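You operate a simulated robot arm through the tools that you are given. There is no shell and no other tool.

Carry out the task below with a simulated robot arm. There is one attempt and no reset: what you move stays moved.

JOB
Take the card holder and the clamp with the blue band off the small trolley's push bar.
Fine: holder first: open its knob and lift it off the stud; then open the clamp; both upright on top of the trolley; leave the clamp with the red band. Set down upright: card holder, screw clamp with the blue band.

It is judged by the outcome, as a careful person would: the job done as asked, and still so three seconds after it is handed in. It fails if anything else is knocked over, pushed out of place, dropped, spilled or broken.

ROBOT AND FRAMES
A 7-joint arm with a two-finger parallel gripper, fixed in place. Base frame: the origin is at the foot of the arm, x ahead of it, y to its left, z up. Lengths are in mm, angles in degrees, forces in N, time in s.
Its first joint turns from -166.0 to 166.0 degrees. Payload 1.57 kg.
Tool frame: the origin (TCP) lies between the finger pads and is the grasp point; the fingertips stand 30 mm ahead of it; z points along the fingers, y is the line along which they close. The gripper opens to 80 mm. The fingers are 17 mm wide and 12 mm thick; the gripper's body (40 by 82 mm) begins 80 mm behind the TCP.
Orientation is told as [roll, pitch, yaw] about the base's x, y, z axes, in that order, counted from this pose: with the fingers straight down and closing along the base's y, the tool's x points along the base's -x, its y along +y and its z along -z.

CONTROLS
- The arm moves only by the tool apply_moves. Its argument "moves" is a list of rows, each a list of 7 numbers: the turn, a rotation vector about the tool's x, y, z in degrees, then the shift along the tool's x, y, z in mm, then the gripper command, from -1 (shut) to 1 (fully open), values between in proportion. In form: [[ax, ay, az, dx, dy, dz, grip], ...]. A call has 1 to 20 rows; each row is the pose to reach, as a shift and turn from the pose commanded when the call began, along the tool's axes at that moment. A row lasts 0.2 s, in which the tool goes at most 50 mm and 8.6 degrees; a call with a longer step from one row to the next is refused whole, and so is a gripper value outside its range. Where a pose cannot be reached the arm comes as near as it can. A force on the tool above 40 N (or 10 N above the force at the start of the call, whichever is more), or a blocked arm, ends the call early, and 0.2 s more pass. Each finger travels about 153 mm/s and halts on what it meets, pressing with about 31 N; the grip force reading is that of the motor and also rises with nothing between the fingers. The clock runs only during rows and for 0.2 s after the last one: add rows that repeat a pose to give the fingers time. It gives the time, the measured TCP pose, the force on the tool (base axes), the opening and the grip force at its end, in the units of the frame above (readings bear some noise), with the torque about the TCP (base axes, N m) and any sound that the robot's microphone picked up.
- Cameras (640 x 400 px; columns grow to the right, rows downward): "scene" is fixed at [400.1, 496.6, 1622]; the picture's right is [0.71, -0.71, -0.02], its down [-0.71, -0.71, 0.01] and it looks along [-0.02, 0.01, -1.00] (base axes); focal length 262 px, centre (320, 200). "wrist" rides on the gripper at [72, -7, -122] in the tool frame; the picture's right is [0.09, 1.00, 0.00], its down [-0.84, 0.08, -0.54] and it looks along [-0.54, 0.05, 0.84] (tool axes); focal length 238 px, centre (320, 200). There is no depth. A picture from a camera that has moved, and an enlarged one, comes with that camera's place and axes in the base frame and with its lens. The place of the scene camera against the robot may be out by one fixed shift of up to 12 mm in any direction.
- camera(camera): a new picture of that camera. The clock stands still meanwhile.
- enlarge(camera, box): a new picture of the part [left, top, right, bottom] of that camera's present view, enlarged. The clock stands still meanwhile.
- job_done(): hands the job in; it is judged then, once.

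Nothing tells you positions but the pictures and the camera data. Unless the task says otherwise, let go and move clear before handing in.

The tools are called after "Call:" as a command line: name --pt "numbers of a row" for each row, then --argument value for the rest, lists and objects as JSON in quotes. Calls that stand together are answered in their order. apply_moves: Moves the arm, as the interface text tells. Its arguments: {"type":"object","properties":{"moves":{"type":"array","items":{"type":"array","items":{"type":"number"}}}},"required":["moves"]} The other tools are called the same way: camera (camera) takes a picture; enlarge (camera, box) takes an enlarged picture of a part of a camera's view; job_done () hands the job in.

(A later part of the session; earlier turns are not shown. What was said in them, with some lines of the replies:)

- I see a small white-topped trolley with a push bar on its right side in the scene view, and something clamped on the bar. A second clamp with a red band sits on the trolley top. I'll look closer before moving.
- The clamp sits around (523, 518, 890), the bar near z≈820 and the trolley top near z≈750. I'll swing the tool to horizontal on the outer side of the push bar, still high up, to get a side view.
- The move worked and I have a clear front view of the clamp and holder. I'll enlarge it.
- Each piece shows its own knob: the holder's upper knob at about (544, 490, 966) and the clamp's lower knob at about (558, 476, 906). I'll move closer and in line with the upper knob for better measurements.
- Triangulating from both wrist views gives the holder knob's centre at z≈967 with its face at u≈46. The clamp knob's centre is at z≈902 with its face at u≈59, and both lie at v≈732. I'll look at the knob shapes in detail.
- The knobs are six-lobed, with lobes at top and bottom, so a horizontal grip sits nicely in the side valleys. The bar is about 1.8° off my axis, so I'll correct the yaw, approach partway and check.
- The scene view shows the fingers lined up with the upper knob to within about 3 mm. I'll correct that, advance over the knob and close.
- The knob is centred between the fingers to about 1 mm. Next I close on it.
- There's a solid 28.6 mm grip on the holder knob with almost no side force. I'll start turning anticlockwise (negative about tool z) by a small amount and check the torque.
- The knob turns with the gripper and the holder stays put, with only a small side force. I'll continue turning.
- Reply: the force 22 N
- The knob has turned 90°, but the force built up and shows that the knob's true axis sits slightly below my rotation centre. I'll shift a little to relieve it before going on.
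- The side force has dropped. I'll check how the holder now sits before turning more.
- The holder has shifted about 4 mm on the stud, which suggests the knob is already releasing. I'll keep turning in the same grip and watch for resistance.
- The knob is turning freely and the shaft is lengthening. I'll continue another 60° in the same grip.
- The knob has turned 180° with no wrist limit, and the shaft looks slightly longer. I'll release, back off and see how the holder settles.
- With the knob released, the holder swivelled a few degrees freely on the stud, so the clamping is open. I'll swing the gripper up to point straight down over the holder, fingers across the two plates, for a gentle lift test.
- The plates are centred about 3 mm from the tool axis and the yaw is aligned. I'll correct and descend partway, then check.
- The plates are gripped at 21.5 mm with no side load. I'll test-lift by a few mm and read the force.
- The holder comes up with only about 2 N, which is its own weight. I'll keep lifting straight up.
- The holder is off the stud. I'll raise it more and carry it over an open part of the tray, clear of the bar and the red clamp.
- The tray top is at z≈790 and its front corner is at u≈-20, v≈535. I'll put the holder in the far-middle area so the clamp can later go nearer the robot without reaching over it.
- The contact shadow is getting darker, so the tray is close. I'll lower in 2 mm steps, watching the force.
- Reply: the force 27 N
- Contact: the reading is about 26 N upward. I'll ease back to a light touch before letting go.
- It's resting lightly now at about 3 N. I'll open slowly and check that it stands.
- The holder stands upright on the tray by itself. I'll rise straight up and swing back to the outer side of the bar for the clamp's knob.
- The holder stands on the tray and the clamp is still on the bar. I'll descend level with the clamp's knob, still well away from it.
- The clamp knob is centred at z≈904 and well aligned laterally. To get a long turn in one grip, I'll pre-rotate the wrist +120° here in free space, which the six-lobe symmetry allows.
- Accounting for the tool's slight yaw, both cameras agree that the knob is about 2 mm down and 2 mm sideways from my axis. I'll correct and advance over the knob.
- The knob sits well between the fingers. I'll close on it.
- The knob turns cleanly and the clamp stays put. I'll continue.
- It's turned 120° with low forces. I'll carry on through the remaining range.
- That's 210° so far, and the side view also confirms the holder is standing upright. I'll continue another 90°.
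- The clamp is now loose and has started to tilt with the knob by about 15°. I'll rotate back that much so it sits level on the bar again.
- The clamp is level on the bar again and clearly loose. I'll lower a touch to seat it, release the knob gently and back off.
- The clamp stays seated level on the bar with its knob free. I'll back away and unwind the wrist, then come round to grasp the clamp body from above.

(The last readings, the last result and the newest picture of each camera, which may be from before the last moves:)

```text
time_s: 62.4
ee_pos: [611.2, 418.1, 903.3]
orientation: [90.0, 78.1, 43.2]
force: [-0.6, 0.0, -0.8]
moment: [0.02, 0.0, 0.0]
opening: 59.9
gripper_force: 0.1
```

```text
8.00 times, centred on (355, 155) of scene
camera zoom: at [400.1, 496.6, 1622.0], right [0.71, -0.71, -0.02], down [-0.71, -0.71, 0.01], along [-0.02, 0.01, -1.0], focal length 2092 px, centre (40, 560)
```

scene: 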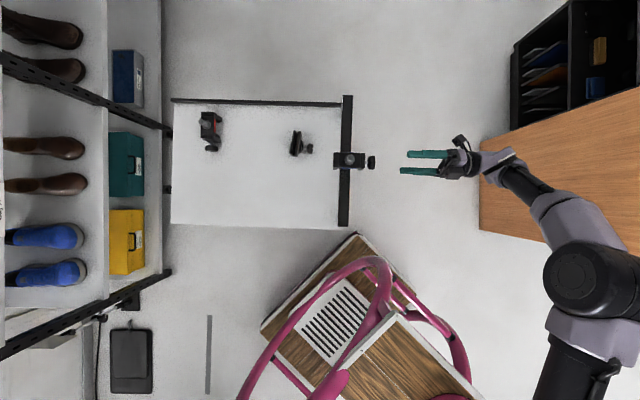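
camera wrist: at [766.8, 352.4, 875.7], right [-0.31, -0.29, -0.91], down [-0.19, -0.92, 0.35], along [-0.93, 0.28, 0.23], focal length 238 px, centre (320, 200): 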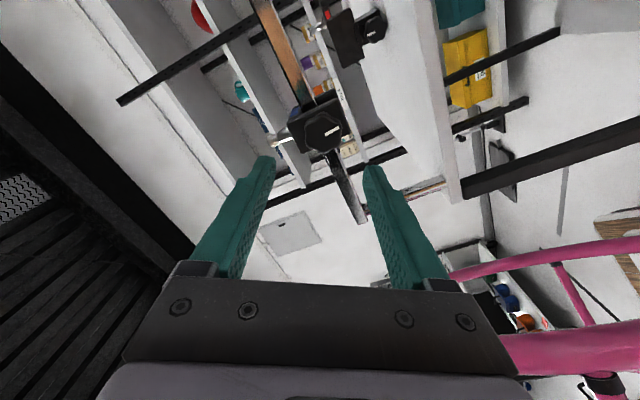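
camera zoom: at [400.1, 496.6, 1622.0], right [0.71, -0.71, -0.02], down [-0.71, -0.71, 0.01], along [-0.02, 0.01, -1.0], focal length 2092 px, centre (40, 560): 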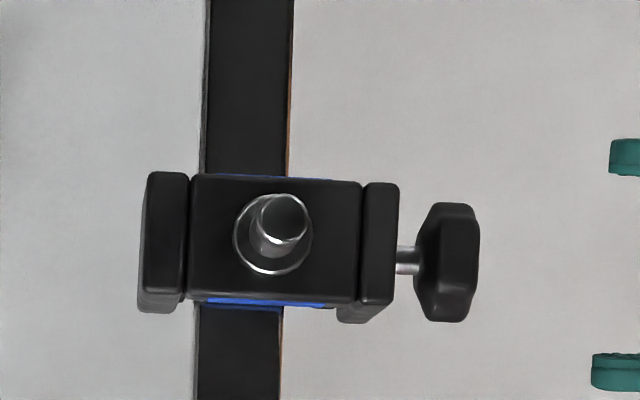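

Call:
apply_moves --pt "0.855 -8.145 0.855 36 8 0 0.6" --pt "1.71 -16.29 1.71 73 16 0 0.8" --pt "2.57 -24.4 2.57 109 24 0 0.9" --pt "3.42 -32.6 3.42 145 31 0 1" --pt "4.28 -40.7 4.28 182 39.4 0 1" --pt "5.13 -48.9 5.13 182 39.4 0 1" --pt "5.99 -57 5.99 182 39.4 0 1" --pt "6.84 -65.2 6.84 182 39.4 25 1" --pt "7.7 -73.3 7.7 182 39.4 60 1" --pt "8.55 -81.5 8.55 182 39.4 95 1" --pt "9.4 -89.6 9.4 182 39.4 125 1" --pt "9.4 -89.6 9.4 182 39.4 140.6 1" --pt "9.4 -89.6 9.4 182 39.4 140.6 1"

Call:
camera --camera "wrist"

Call:
enlarge --camera "wrist" --box '[240, 100, 400, 220]'

Call:
camera --camera "scene"

```text
time_s: 65.2
ee_pos: [513.5, 522.8, 1088.9]
orientation: [0.0, 0.0, -46.8]
force: [0.3, 0.6, 1.1]
moment: [0.0, 0.01, 0.0]
opening: 80.3
gripper_force: 0.1
```

```text
taken
camera wrist: at [460.3, 571.9, 1211.4], right [0.66, 0.75, 0.0], down [0.63, -0.56, 0.54], along [0.41, -0.36, -0.84], focal length 238 px, centre (320, 200)
```

wrist: 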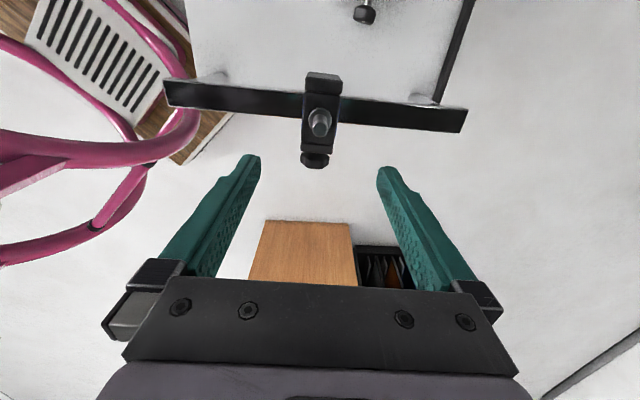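

```text
3.33 times, centred on (320, 160) of wrist
camera zoom: at [460.3, 571.9, 1211.4], right [0.66, 0.75, 0.0], down [0.63, -0.56, 0.54], along [0.41, -0.36, -0.84], focal length 794 px, centre (320, 333)
```

zoom: 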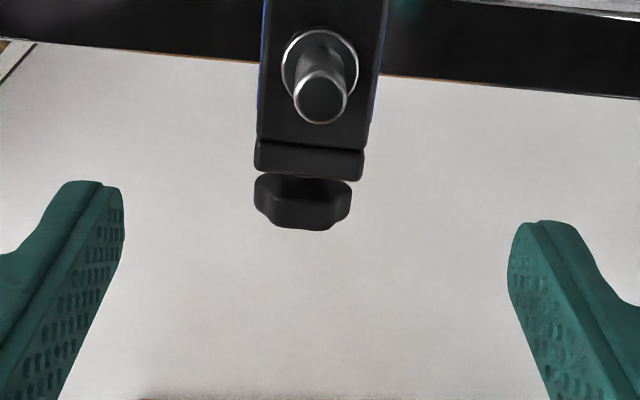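

```text
taken
```

scene: 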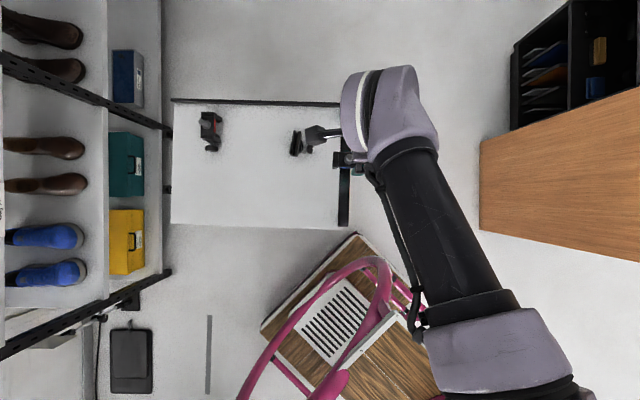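

Call:
apply_moves --pt "0 0 0 2 -0.8 30 1" --pt "0 0 0 2 -0.8 60 1" --pt "0 0 0 2 -0.8 90 1" --pt "0 0 0 2 -0.8 90 1"

Call:
enlarge --camera "wrist" --box '[220, 60, 420, 220]'

```text
time_s: 66.2
ee_pos: [513.8, 522.4, 998.9]
orientation: [0.2, 0.1, -46.8]
force: [-0.4, 0.4, 0.8]
moment: [0.0, 0.02, -0.01]
opening: 80.0
gripper_force: 0.0
```

```text
2.50 times, centred on (320, 140) of wrist
camera zoom: at [458.6, 571.6, 1121.3], right [0.66, 0.75, 0.0], down [0.63, -0.56, 0.54], along [0.41, -0.36, -0.84], focal length 596 px, centre (320, 350)
```

zoom: 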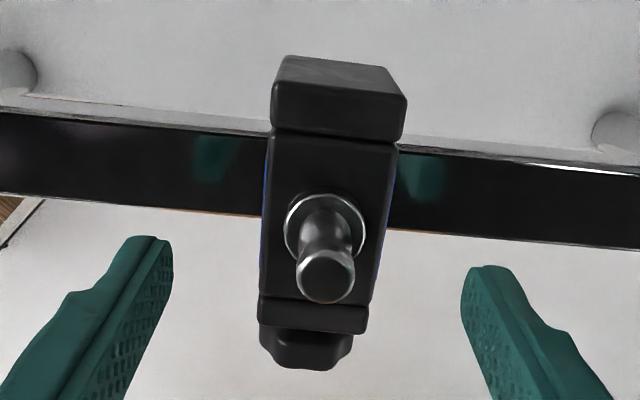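

Triangulation gives the stud flange at z≈943 and the bar's top at z≈917, with the clamp centred under the gripper. I'll go down so the fingertips stop about 5 mm above the bar.

Call:
apply_moves --pt "0 0 0 0.5 0.3 20 1" --pt "0 0 0 0.5 0.3 40 1" --pt "0 0 0 0.5 0.3 46 1" --pt "0 0 0 0.5 0.3 46 1"

Call:
camera --camera "wrist"

Call:
enlarge --camera "wrist" --box '[220, 100, 420, 260]'

```text
time_s: 67.2
ee_pos: [513.9, 524.3, 952.6]
orientation: [0.1, 0.1, -46.7]
force: [-0.1, 0.4, 0.9]
moment: [0.02, -0.01, 0.03]
opening: 80.1
gripper_force: 0.0
```

```text
taken
camera wrist: at [459.1, 572.5, 1075.0], right [0.66, 0.75, 0.0], down [0.63, -0.56, 0.54], along [0.41, -0.36, -0.84], focal length 238 px, centre (320, 200)
```

wrist: 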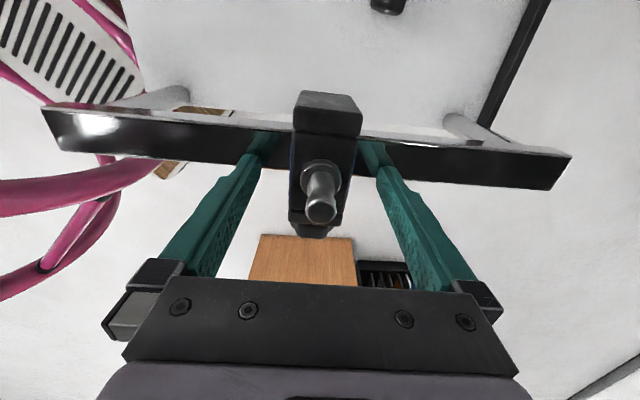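

```text
2.50 times, centred on (320, 180) of wrist
camera zoom: at [459.1, 572.5, 1075.0], right [0.66, 0.75, 0.0], down [0.63, -0.56, 0.54], along [0.41, -0.36, -0.84], focal length 596 px, centre (320, 250)
```

zoom: 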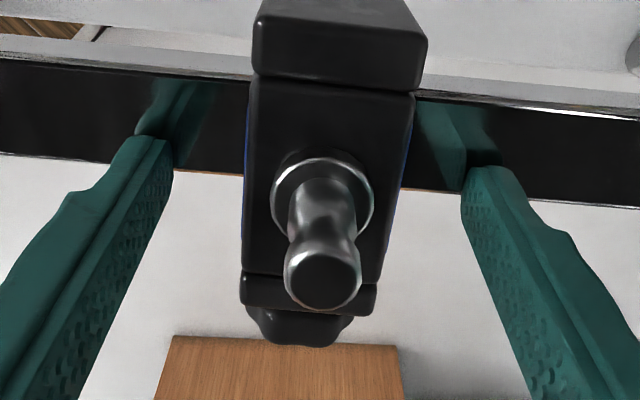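

The fingertips hover just above the bar on both sides of the body. I'll close.

Call:
apply_moves --pt "0 0 0 0 0 0 0.5" --pt "0 0 0 0 0 0 0.2" --pt "0 0 0 0 0 0 0" --pt "0 0 0 0 0 0 -1" --pt "0 0 0 0 0 0 -1"

Call:
enlarge --camera "wrist" --box '[220, 100, 420, 260]'

```text
time_s: 68.4
ee_pos: [513.4, 523.4, 951.7]
orientation: [0.1, 0.2, -46.7]
force: [1.0, 0.9, 0.9]
moment: [0.02, 0.0, -0.06]
opening: 39.8
gripper_force: 31.1
```

```text
2.50 times, centred on (320, 180) of wrist
camera zoom: at [459.1, 572.5, 1075.1], right [0.66, 0.75, 0.0], down [0.63, -0.56, 0.54], along [0.41, -0.36, -0.84], focal length 596 px, centre (320, 250)
```

zoom: 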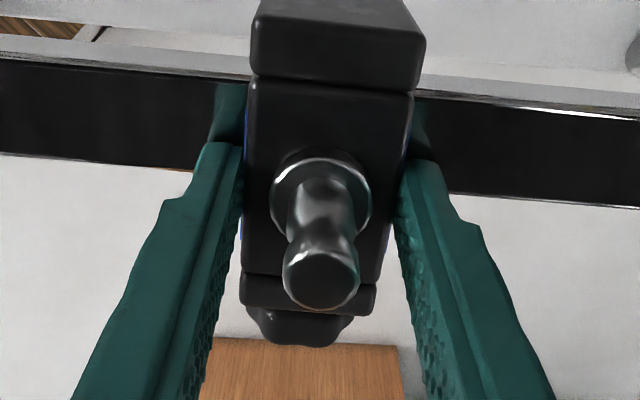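

The body is gripped at 39.8 mm with no side load. I'll test-lift a few mm and watch the force for any bind on the bar.

Call:
apply_moves --pt "0 0 0 0 0 -1 -1" --pt "0 0 0 0 0 -2 -1" --pt "0 0 0 0 0 -3 -1" --pt "0 0 0 0 0 -4 -1"

Call:
enlarge --camera "wrist" --box '[220, 100, 420, 260]'

```text
time_s: 69.4
ee_pos: [513.4, 523.7, 957.5]
orientation: [0.0, 0.1, -46.8]
force: [-0.1, -0.4, -4.2]
moment: [-0.01, 0.02, 0.02]
opening: 40.0
gripper_force: 31.3
```

```text
2.50 times, centred on (320, 180) of wrist
camera zoom: at [458.8, 573.0, 1079.3], right [0.66, 0.75, 0.0], down [0.63, -0.56, 0.54], along [0.41, -0.36, -0.84], focal length 596 px, centre (320, 250)
```

zoom: 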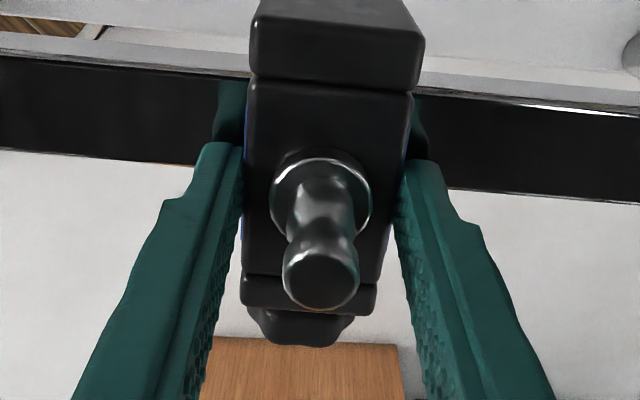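

It lifts freely, reading about 4 N for its own weight. I'll keep lifting straight up until the jaws clear the bar.

Call:
apply_moves --pt "0 0 0 0 0 -3 -1" --pt "0 0 0 0 0 -6 -1" --pt "0 0 0 0 0 -10 -1" --pt "0 0 0 0 0 -14 -1" --pt "0 0 0 0 0 -18 -1" --pt "0 0 0 0 0 -22 -1" --pt "0 0 0 0 0 -27 -1" --pt "0 0 0 0 0 -32 -1" --pt "0 0 0 0 0 -38 -1" --pt "0 0 0 0 0 -45 -1" --pt "0 0 0 0 0 -55 -1" --pt "0 0 0 0 0 -65 -1" --pt "0 0 0 0 0 -80 -1" --pt "0 0 0 0 0 -100 -1"

Call:
camera --camera "wrist"

Call:
camera --camera "scene"

```text
time_s: 72.4
ee_pos: [513.1, 524.1, 1057.5]
orientation: [0.0, 0.0, -46.8]
force: [0.5, -0.4, -4.6]
moment: [0.01, -0.01, -0.01]
opening: 39.7
gripper_force: 31.1
```

```text
taken
camera wrist: at [459.0, 573.5, 1179.3], right [0.66, 0.75, 0.0], down [0.63, -0.56, 0.54], along [0.41, -0.36, -0.84], focal length 238 px, centre (320, 200)
```

wrist: 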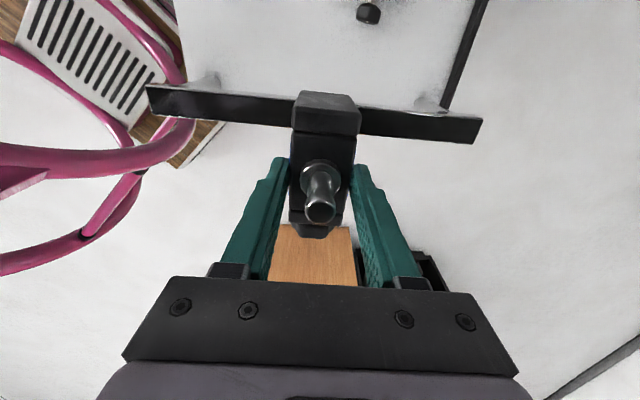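

```text
taken
```

scene: 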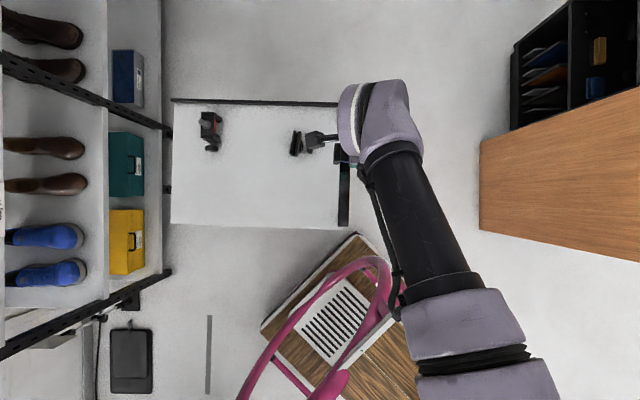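

The clamp is off the bar with its jaws about 60 mm clear. I'll carry it over the near part of the tray and lower it.

Call:
apply_moves --pt "0 0 0 32 -20 0 -1" --pt "0 0 0 64 -40 0 -1" --pt "0 0 0 96 -60 0 -1" --pt "0 0 0 128 -80 0 -1" --pt "0 0 0 159.7 -98.4 0 -1" --pt "0 0 0 159.7 -98.4 40 -1" --pt "0 0 0 159.7 -98.4 80 -1" --pt "0 0 0 159.7 -98.4 110 -1" --pt "0 0 0 159.7 -98.4 130 -1" --pt "0 0 0 159.7 -98.4 130 -1"

Call:
camera --camera "wrist"

Call:
camera --camera "scene"

```text
time_s: 74.6
ee_pos: [331.4, 573.4, 927.0]
orientation: [0.0, 0.0, -46.8]
force: [0.7, 0.0, -4.5]
moment: [-0.04, 0.01, -0.06]
opening: 39.6
gripper_force: 31.1
```

```text
taken
camera wrist: at [277.2, 622.2, 1049.7], right [0.66, 0.75, 0.0], down [0.63, -0.56, 0.54], along [0.41, -0.36, -0.84], focal length 238 px, centre (320, 200)
```

wrist: 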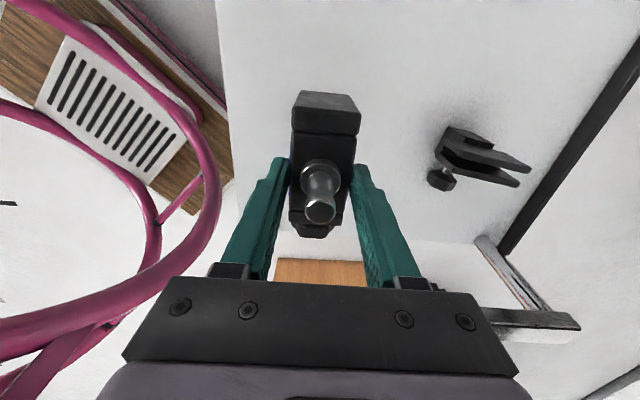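

```text
taken
```

scene: 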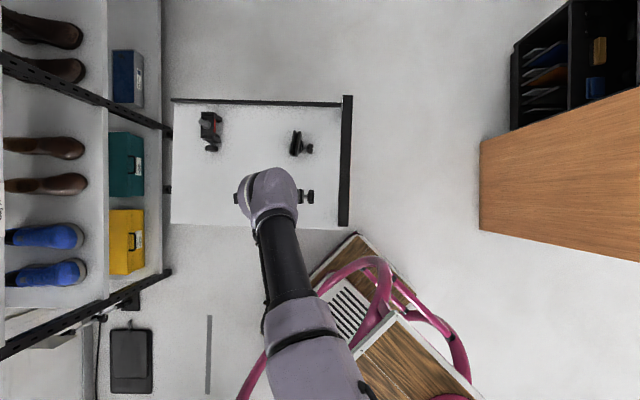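

It hovers over a clear tray area, well away from the holder and the edges. I'll lower it, slowing down near contact.

Call:
apply_moves --pt "0 0 0 0 0 15 -1" --pt "0 0 0 0 0 30 -1" --pt "0 0 0 0 0 44 -1" --pt "0 0 0 0 0 44 -1"

Call:
camera --camera "wrist"

```text
time_s: 75.6
ee_pos: [330.6, 573.1, 882.9]
orientation: [0.1, 0.1, -46.9]
force: [0.4, 0.0, -3.3]
moment: [0.04, 0.03, -0.01]
opening: 39.4
gripper_force: 31.3
```

```text
taken
camera wrist: at [276.9, 622.5, 1005.5], right [0.66, 0.75, 0.0], down [0.63, -0.56, 0.54], along [0.41, -0.36, -0.84], focal length 238 px, centre (320, 200)
```

wrist: 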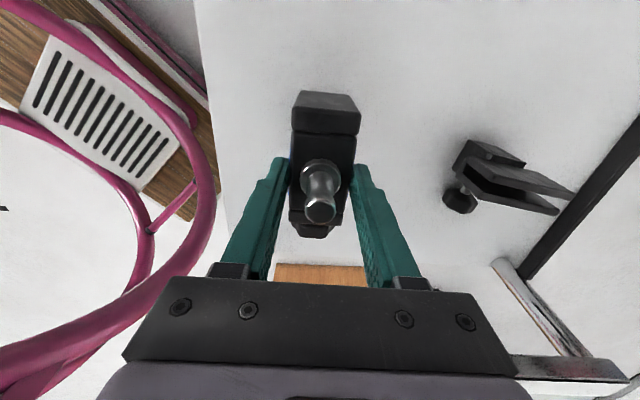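

Call:
apply_moves --pt "0 0 0 0 0 2 -1" --pt "0 0 0 0 0 4 -1" --pt "0 0 0 0 0 6 -1" --pt "0 0 0 0 0 8 -1"

```text
time_s: 76.6
ee_pos: [330.9, 573.4, 875.0]
orientation: [0.0, 0.1, -46.9]
force: [-0.6, 0.1, -2.9]
moment: [0.02, -0.01, -0.03]
opening: 39.5
gripper_force: 31.3
```

Call:
apply_moves --pt "0 0 0 0 0 1.5 -1" --pt "0 0 0 0 0 3 -1" --pt "0 0 0 0 0 4 -1"

```text
time_s: 77.4
ee_pos: [331.0, 573.7, 871.4]
orientation: [0.0, 0.2, -46.8]
force: [-0.3, 0.9, -3.7]
moment: [0.0, 0.0, 0.0]
opening: 39.6
gripper_force: 30.8
```

Call:
apply_moves --pt "0 0 0 0 0 1.5 -1" --pt "0 0 0 0 0 3 -1" --pt "0 0 0 0 0 4 -1"

Call:
camera --camera "wrist"

```text
time_s: 78.2
ee_pos: [332.1, 573.2, 867.2]
orientation: [0.0, 0.1, -46.8]
force: [-0.7, -0.1, -4.6]
moment: [0.03, 0.0, -0.03]
opening: 39.9
gripper_force: 30.6
```

```text
taken
camera wrist: at [277.4, 622.6, 989.4], right [0.66, 0.75, 0.0], down [0.63, -0.56, 0.54], along [0.41, -0.36, -0.84], focal length 238 px, centre (320, 200)
```

wrist: 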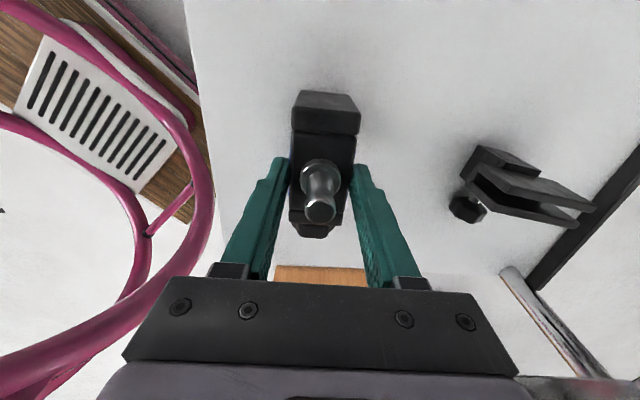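

Call:
apply_moves --pt "0 0 0 0 0 1.5 -1" --pt "0 0 0 0 0 3 -1" --pt "0 0 0 0 0 4 -1"

```text
time_s: 79.0
ee_pos: [332.6, 573.5, 863.7]
orientation: [0.0, 0.0, -46.9]
force: [0.2, 0.7, -3.9]
moment: [0.01, -0.02, -0.03]
opening: 39.9
gripper_force: 30.7
```

Call:
apply_moves --pt "0 0 0 0 0 1.5 -1" --pt "0 0 0 0 0 3 -1" --pt "0 0 0 0 0 4 -1"

```text
time_s: 79.8
ee_pos: [331.7, 573.2, 859.6]
orientation: [0.0, 0.1, -46.8]
force: [0.5, -0.2, -4.1]
moment: [0.01, 0.04, -0.02]
opening: 39.6
gripper_force: 31.3
```

Call:
apply_moves --pt "0 0 0 0 0 1.5 -1" --pt "0 0 0 0 0 3 -1" --pt "0 0 0 0 0 4.5 -1"

Call:
enlarge --camera "wrist" --box '[220, 60, 420, 220]'

Call:
enlarge --camera "scene" --box '[200, 140, 360, 240]'

```text
time_s: 80.6
ee_pos: [332.9, 573.5, 856.4]
orientation: [0.1, 0.1, -46.8]
force: [-2.9, -4.3, 15.9]
moment: [-0.76, -0.33, -0.13]
opening: 39.9
gripper_force: 30.6
```

```text
2.50 times, centred on (320, 140) of wrist
camera zoom: at [277.4, 622.3, 978.8], right [0.66, 0.75, 0.0], down [0.63, -0.56, 0.54], along [0.41, -0.36, -0.84], focal length 596 px, centre (320, 350)
```

zoom: 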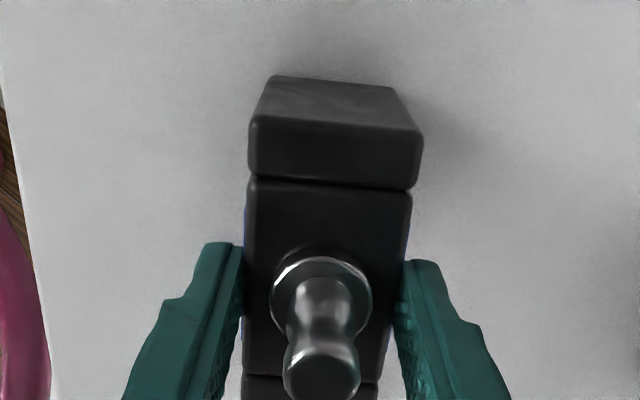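

```text
4.00 times, centred on (280, 190) of scene
camera zoom: at [400.1, 496.6, 1622.0], right [0.71, -0.71, -0.02], down [-0.71, -0.71, 0.01], along [-0.02, 0.01, -1.0], focal length 1046 px, centre (480, 240)
```

zoom: 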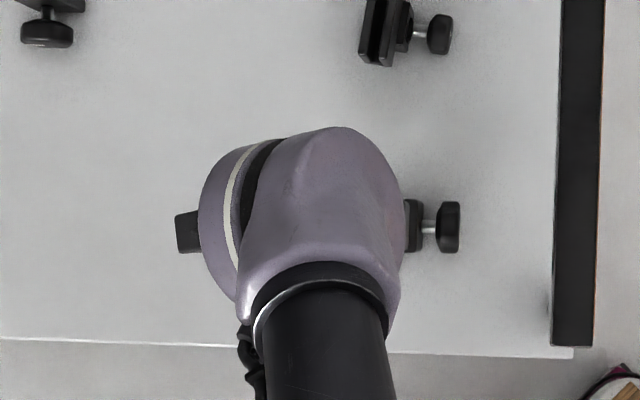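

Contact reads about +16 N, with the front jaw touching first. I'll ease off to a light touch and then release gently.

Call:
apply_moves --pt "0 0 0 0 0 -0.6 -1" --pt "0 0 0 0 0 -1 -1" --pt "0 0 0 0 0 -1 -1"

```text
time_s: 81.4
ee_pos: [331.7, 574.5, 855.7]
orientation: [0.2, 0.2, -46.9]
force: [-0.9, 1.1, 9.4]
moment: [0.48, 0.26, -0.01]
opening: 39.7
gripper_force: 30.7
```

Call:
apply_moves --pt "0 0 0 0 0 -0.5 -1" --pt "0 0 0 0 0 -0.7 -1"

```text
time_s: 82.0
ee_pos: [331.0, 572.6, 857.5]
orientation: [0.0, -0.1, -46.8]
force: [-0.6, 3.3, 2.9]
moment: [0.58, 0.11, -0.02]
opening: 40.0
gripper_force: 30.8
```

It's resting lightly now. I'll open slowly.

Call:
apply_moves --pt "0 0 0 0 0 0 0.03" --pt "0 0 0 0 0 0 0.1" --pt "0 0 0 0 0 0 0.4" --pt "0 0 0 0 0 0 0.8" --pt "0 0 0 0 0 0 0.8"

Call:
enlarge --camera "wrist" --box '[220, 60, 420, 220]'

```text
time_s: 83.2
ee_pos: [332.1, 572.2, 857.8]
orientation: [-0.1, 0.0, -46.8]
force: [-0.4, -0.2, 0.3]
moment: [0.02, 0.02, 0.0]
opening: 72.2
gripper_force: 0.1
```

```text
2.50 times, centred on (320, 140) of wrist
camera zoom: at [277.5, 622.2, 978.9], right [0.66, 0.75, 0.0], down [0.63, -0.56, 0.54], along [0.41, -0.36, -0.84], focal length 596 px, centre (320, 350)
```

zoom: 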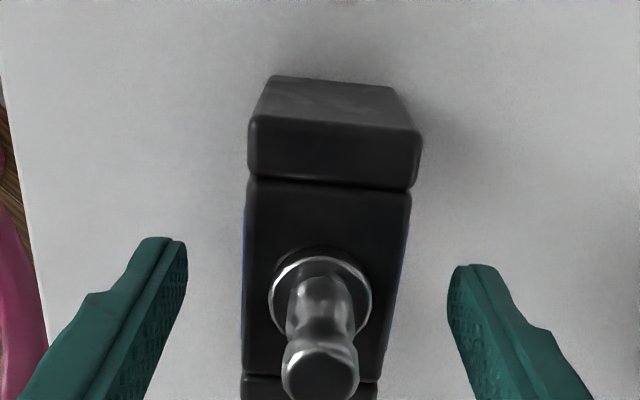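

The clamp stands on its own and did not shift on release. I'll rise straight up and check everything.

Call:
apply_moves --pt "0 0 0 0 0 -15 0.8" --pt "0 0 0 0 0 -45 0.8" --pt "0 0 0 0 0 -85 0.8" --pt "0 0 0 0 0 -130 0.8" --pt "0 0 0 0 0 -175 0.8" --pt "0 0 0 0 0 -220 0.8" --pt "0 0 0 0 0 -260 0.8" --pt "0 0 0 0 0 -260 0.8"

Call:
camera --camera "wrist"

Call:
camera --camera "scene"

```text
time_s: 85.0
ee_pos: [332.2, 571.8, 1117.1]
orientation: [0.0, 0.2, -46.8]
force: [0.9, 0.6, 1.1]
moment: [-0.03, -0.02, 0.0]
opening: 72.1
gripper_force: 0.1
```

```text
taken
camera wrist: at [277.0, 621.3, 1239.5], right [0.66, 0.75, 0.0], down [0.63, -0.56, 0.54], along [0.41, -0.36, -0.84], focal length 238 px, centre (320, 200)
```

wrist: 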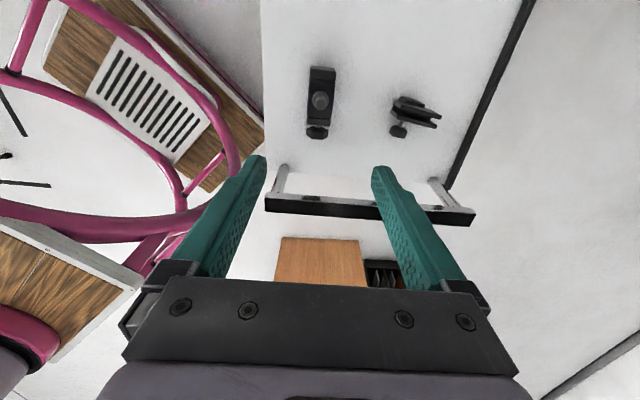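

```text
taken
```

scene: 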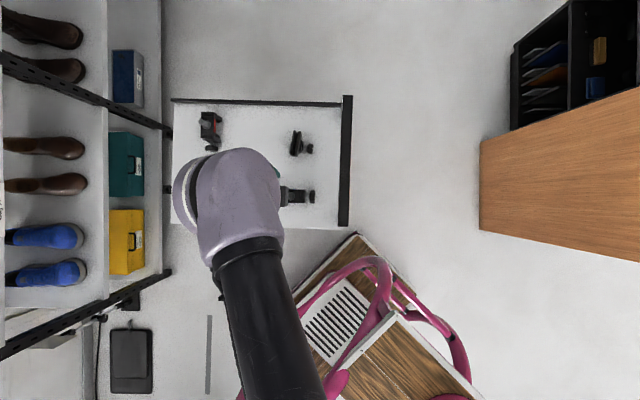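

Both items are standing on the tray. I'll retreat to near the start position and inspect everything once more.

Call:
apply_moves --pt "0 0 0 0 0 -40 0.8" --pt "0 0 0 -20 -20 -80 0.8" --pt "0 0 0 -45 -45 -110 0.8" --pt "0 0 0 -70 -72 -130 0.8" --pt "0 0 0 -95 -100 -150 0.8" --pt "0 0 0 -120 -125 -150 0.8" --pt "0 0 0 -137 -143 -150 0.8" --pt "0 0 0 -137 -143 -150 0.8"

Call:
camera --camera "scene"

Call:
enlarge --camera "scene" --box '[170, 90, 360, 230]'

Call:
camera --camera "wrist"

```text
time_s: 86.8
ee_pos: [321.7, 375.3, 1265.7]
orientation: [0.2, 0.1, -46.7]
force: [-0.2, 0.4, -0.3]
moment: [0.0, 0.0, -0.02]
opening: 72.0
gripper_force: 0.1
```

```text
taken
```

scene: 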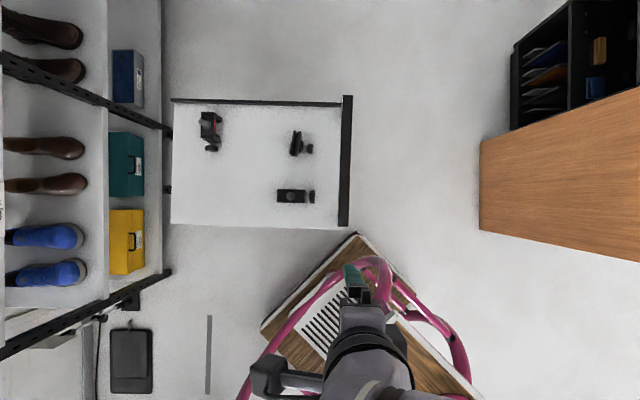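

```text
2.86 times, centred on (265, 160) of scene
camera zoom: at [400.1, 496.6, 1622.0], right [0.71, -0.71, -0.02], down [-0.71, -0.71, 0.01], along [-0.02, 0.01, -1.0], focal length 747 px, centre (477, 314)
```

zoom: 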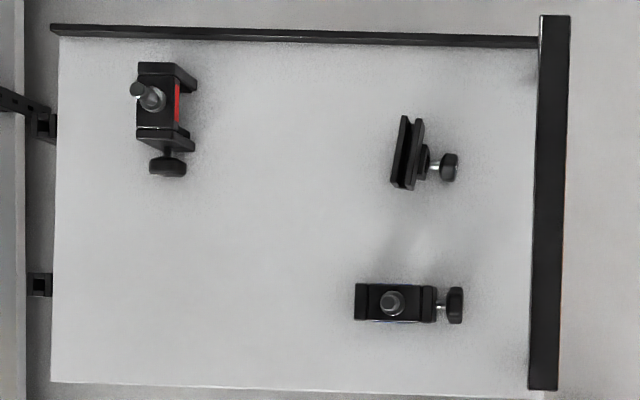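

```text
taken
camera wrist: at [266.9, 423.6, 1388.7], right [0.66, 0.75, 0.0], down [0.63, -0.56, 0.54], along [0.41, -0.36, -0.84], focal length 238 px, centre (320, 200)
```

wrist: 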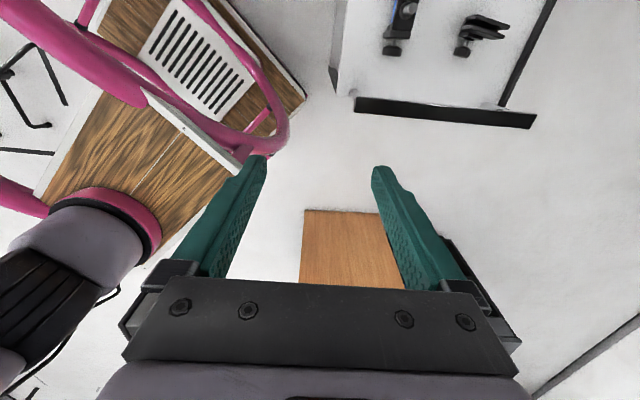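

The holder and the blue-banded clamp both stand upright on the tray. The red-banded clamp and the trolley haven't moved, the push bar is clear, and the arm is out of the way, so I'm handing in.

Call:
job_done

```text
The job is handed in.
```

The card holder and the clamp with the blue band are off the push bar, and both stand upright on top of the trolley. I took the holder first: I opened its knob and lifted it off the stud. Then I opened the clamp's knob and lifted the clamp off the bar.

The last pictures before hand-in show the clamp with the red band and the trolley where they were at the start. Nothing was knocked over or dropped. While I was opening it, the blue-banded clamp came loose and tilted about 15° on the bar, so I turned it back level before letting go of the knob.

The gripper is empty and back near its starting position. No verdict came back with the hand-in.
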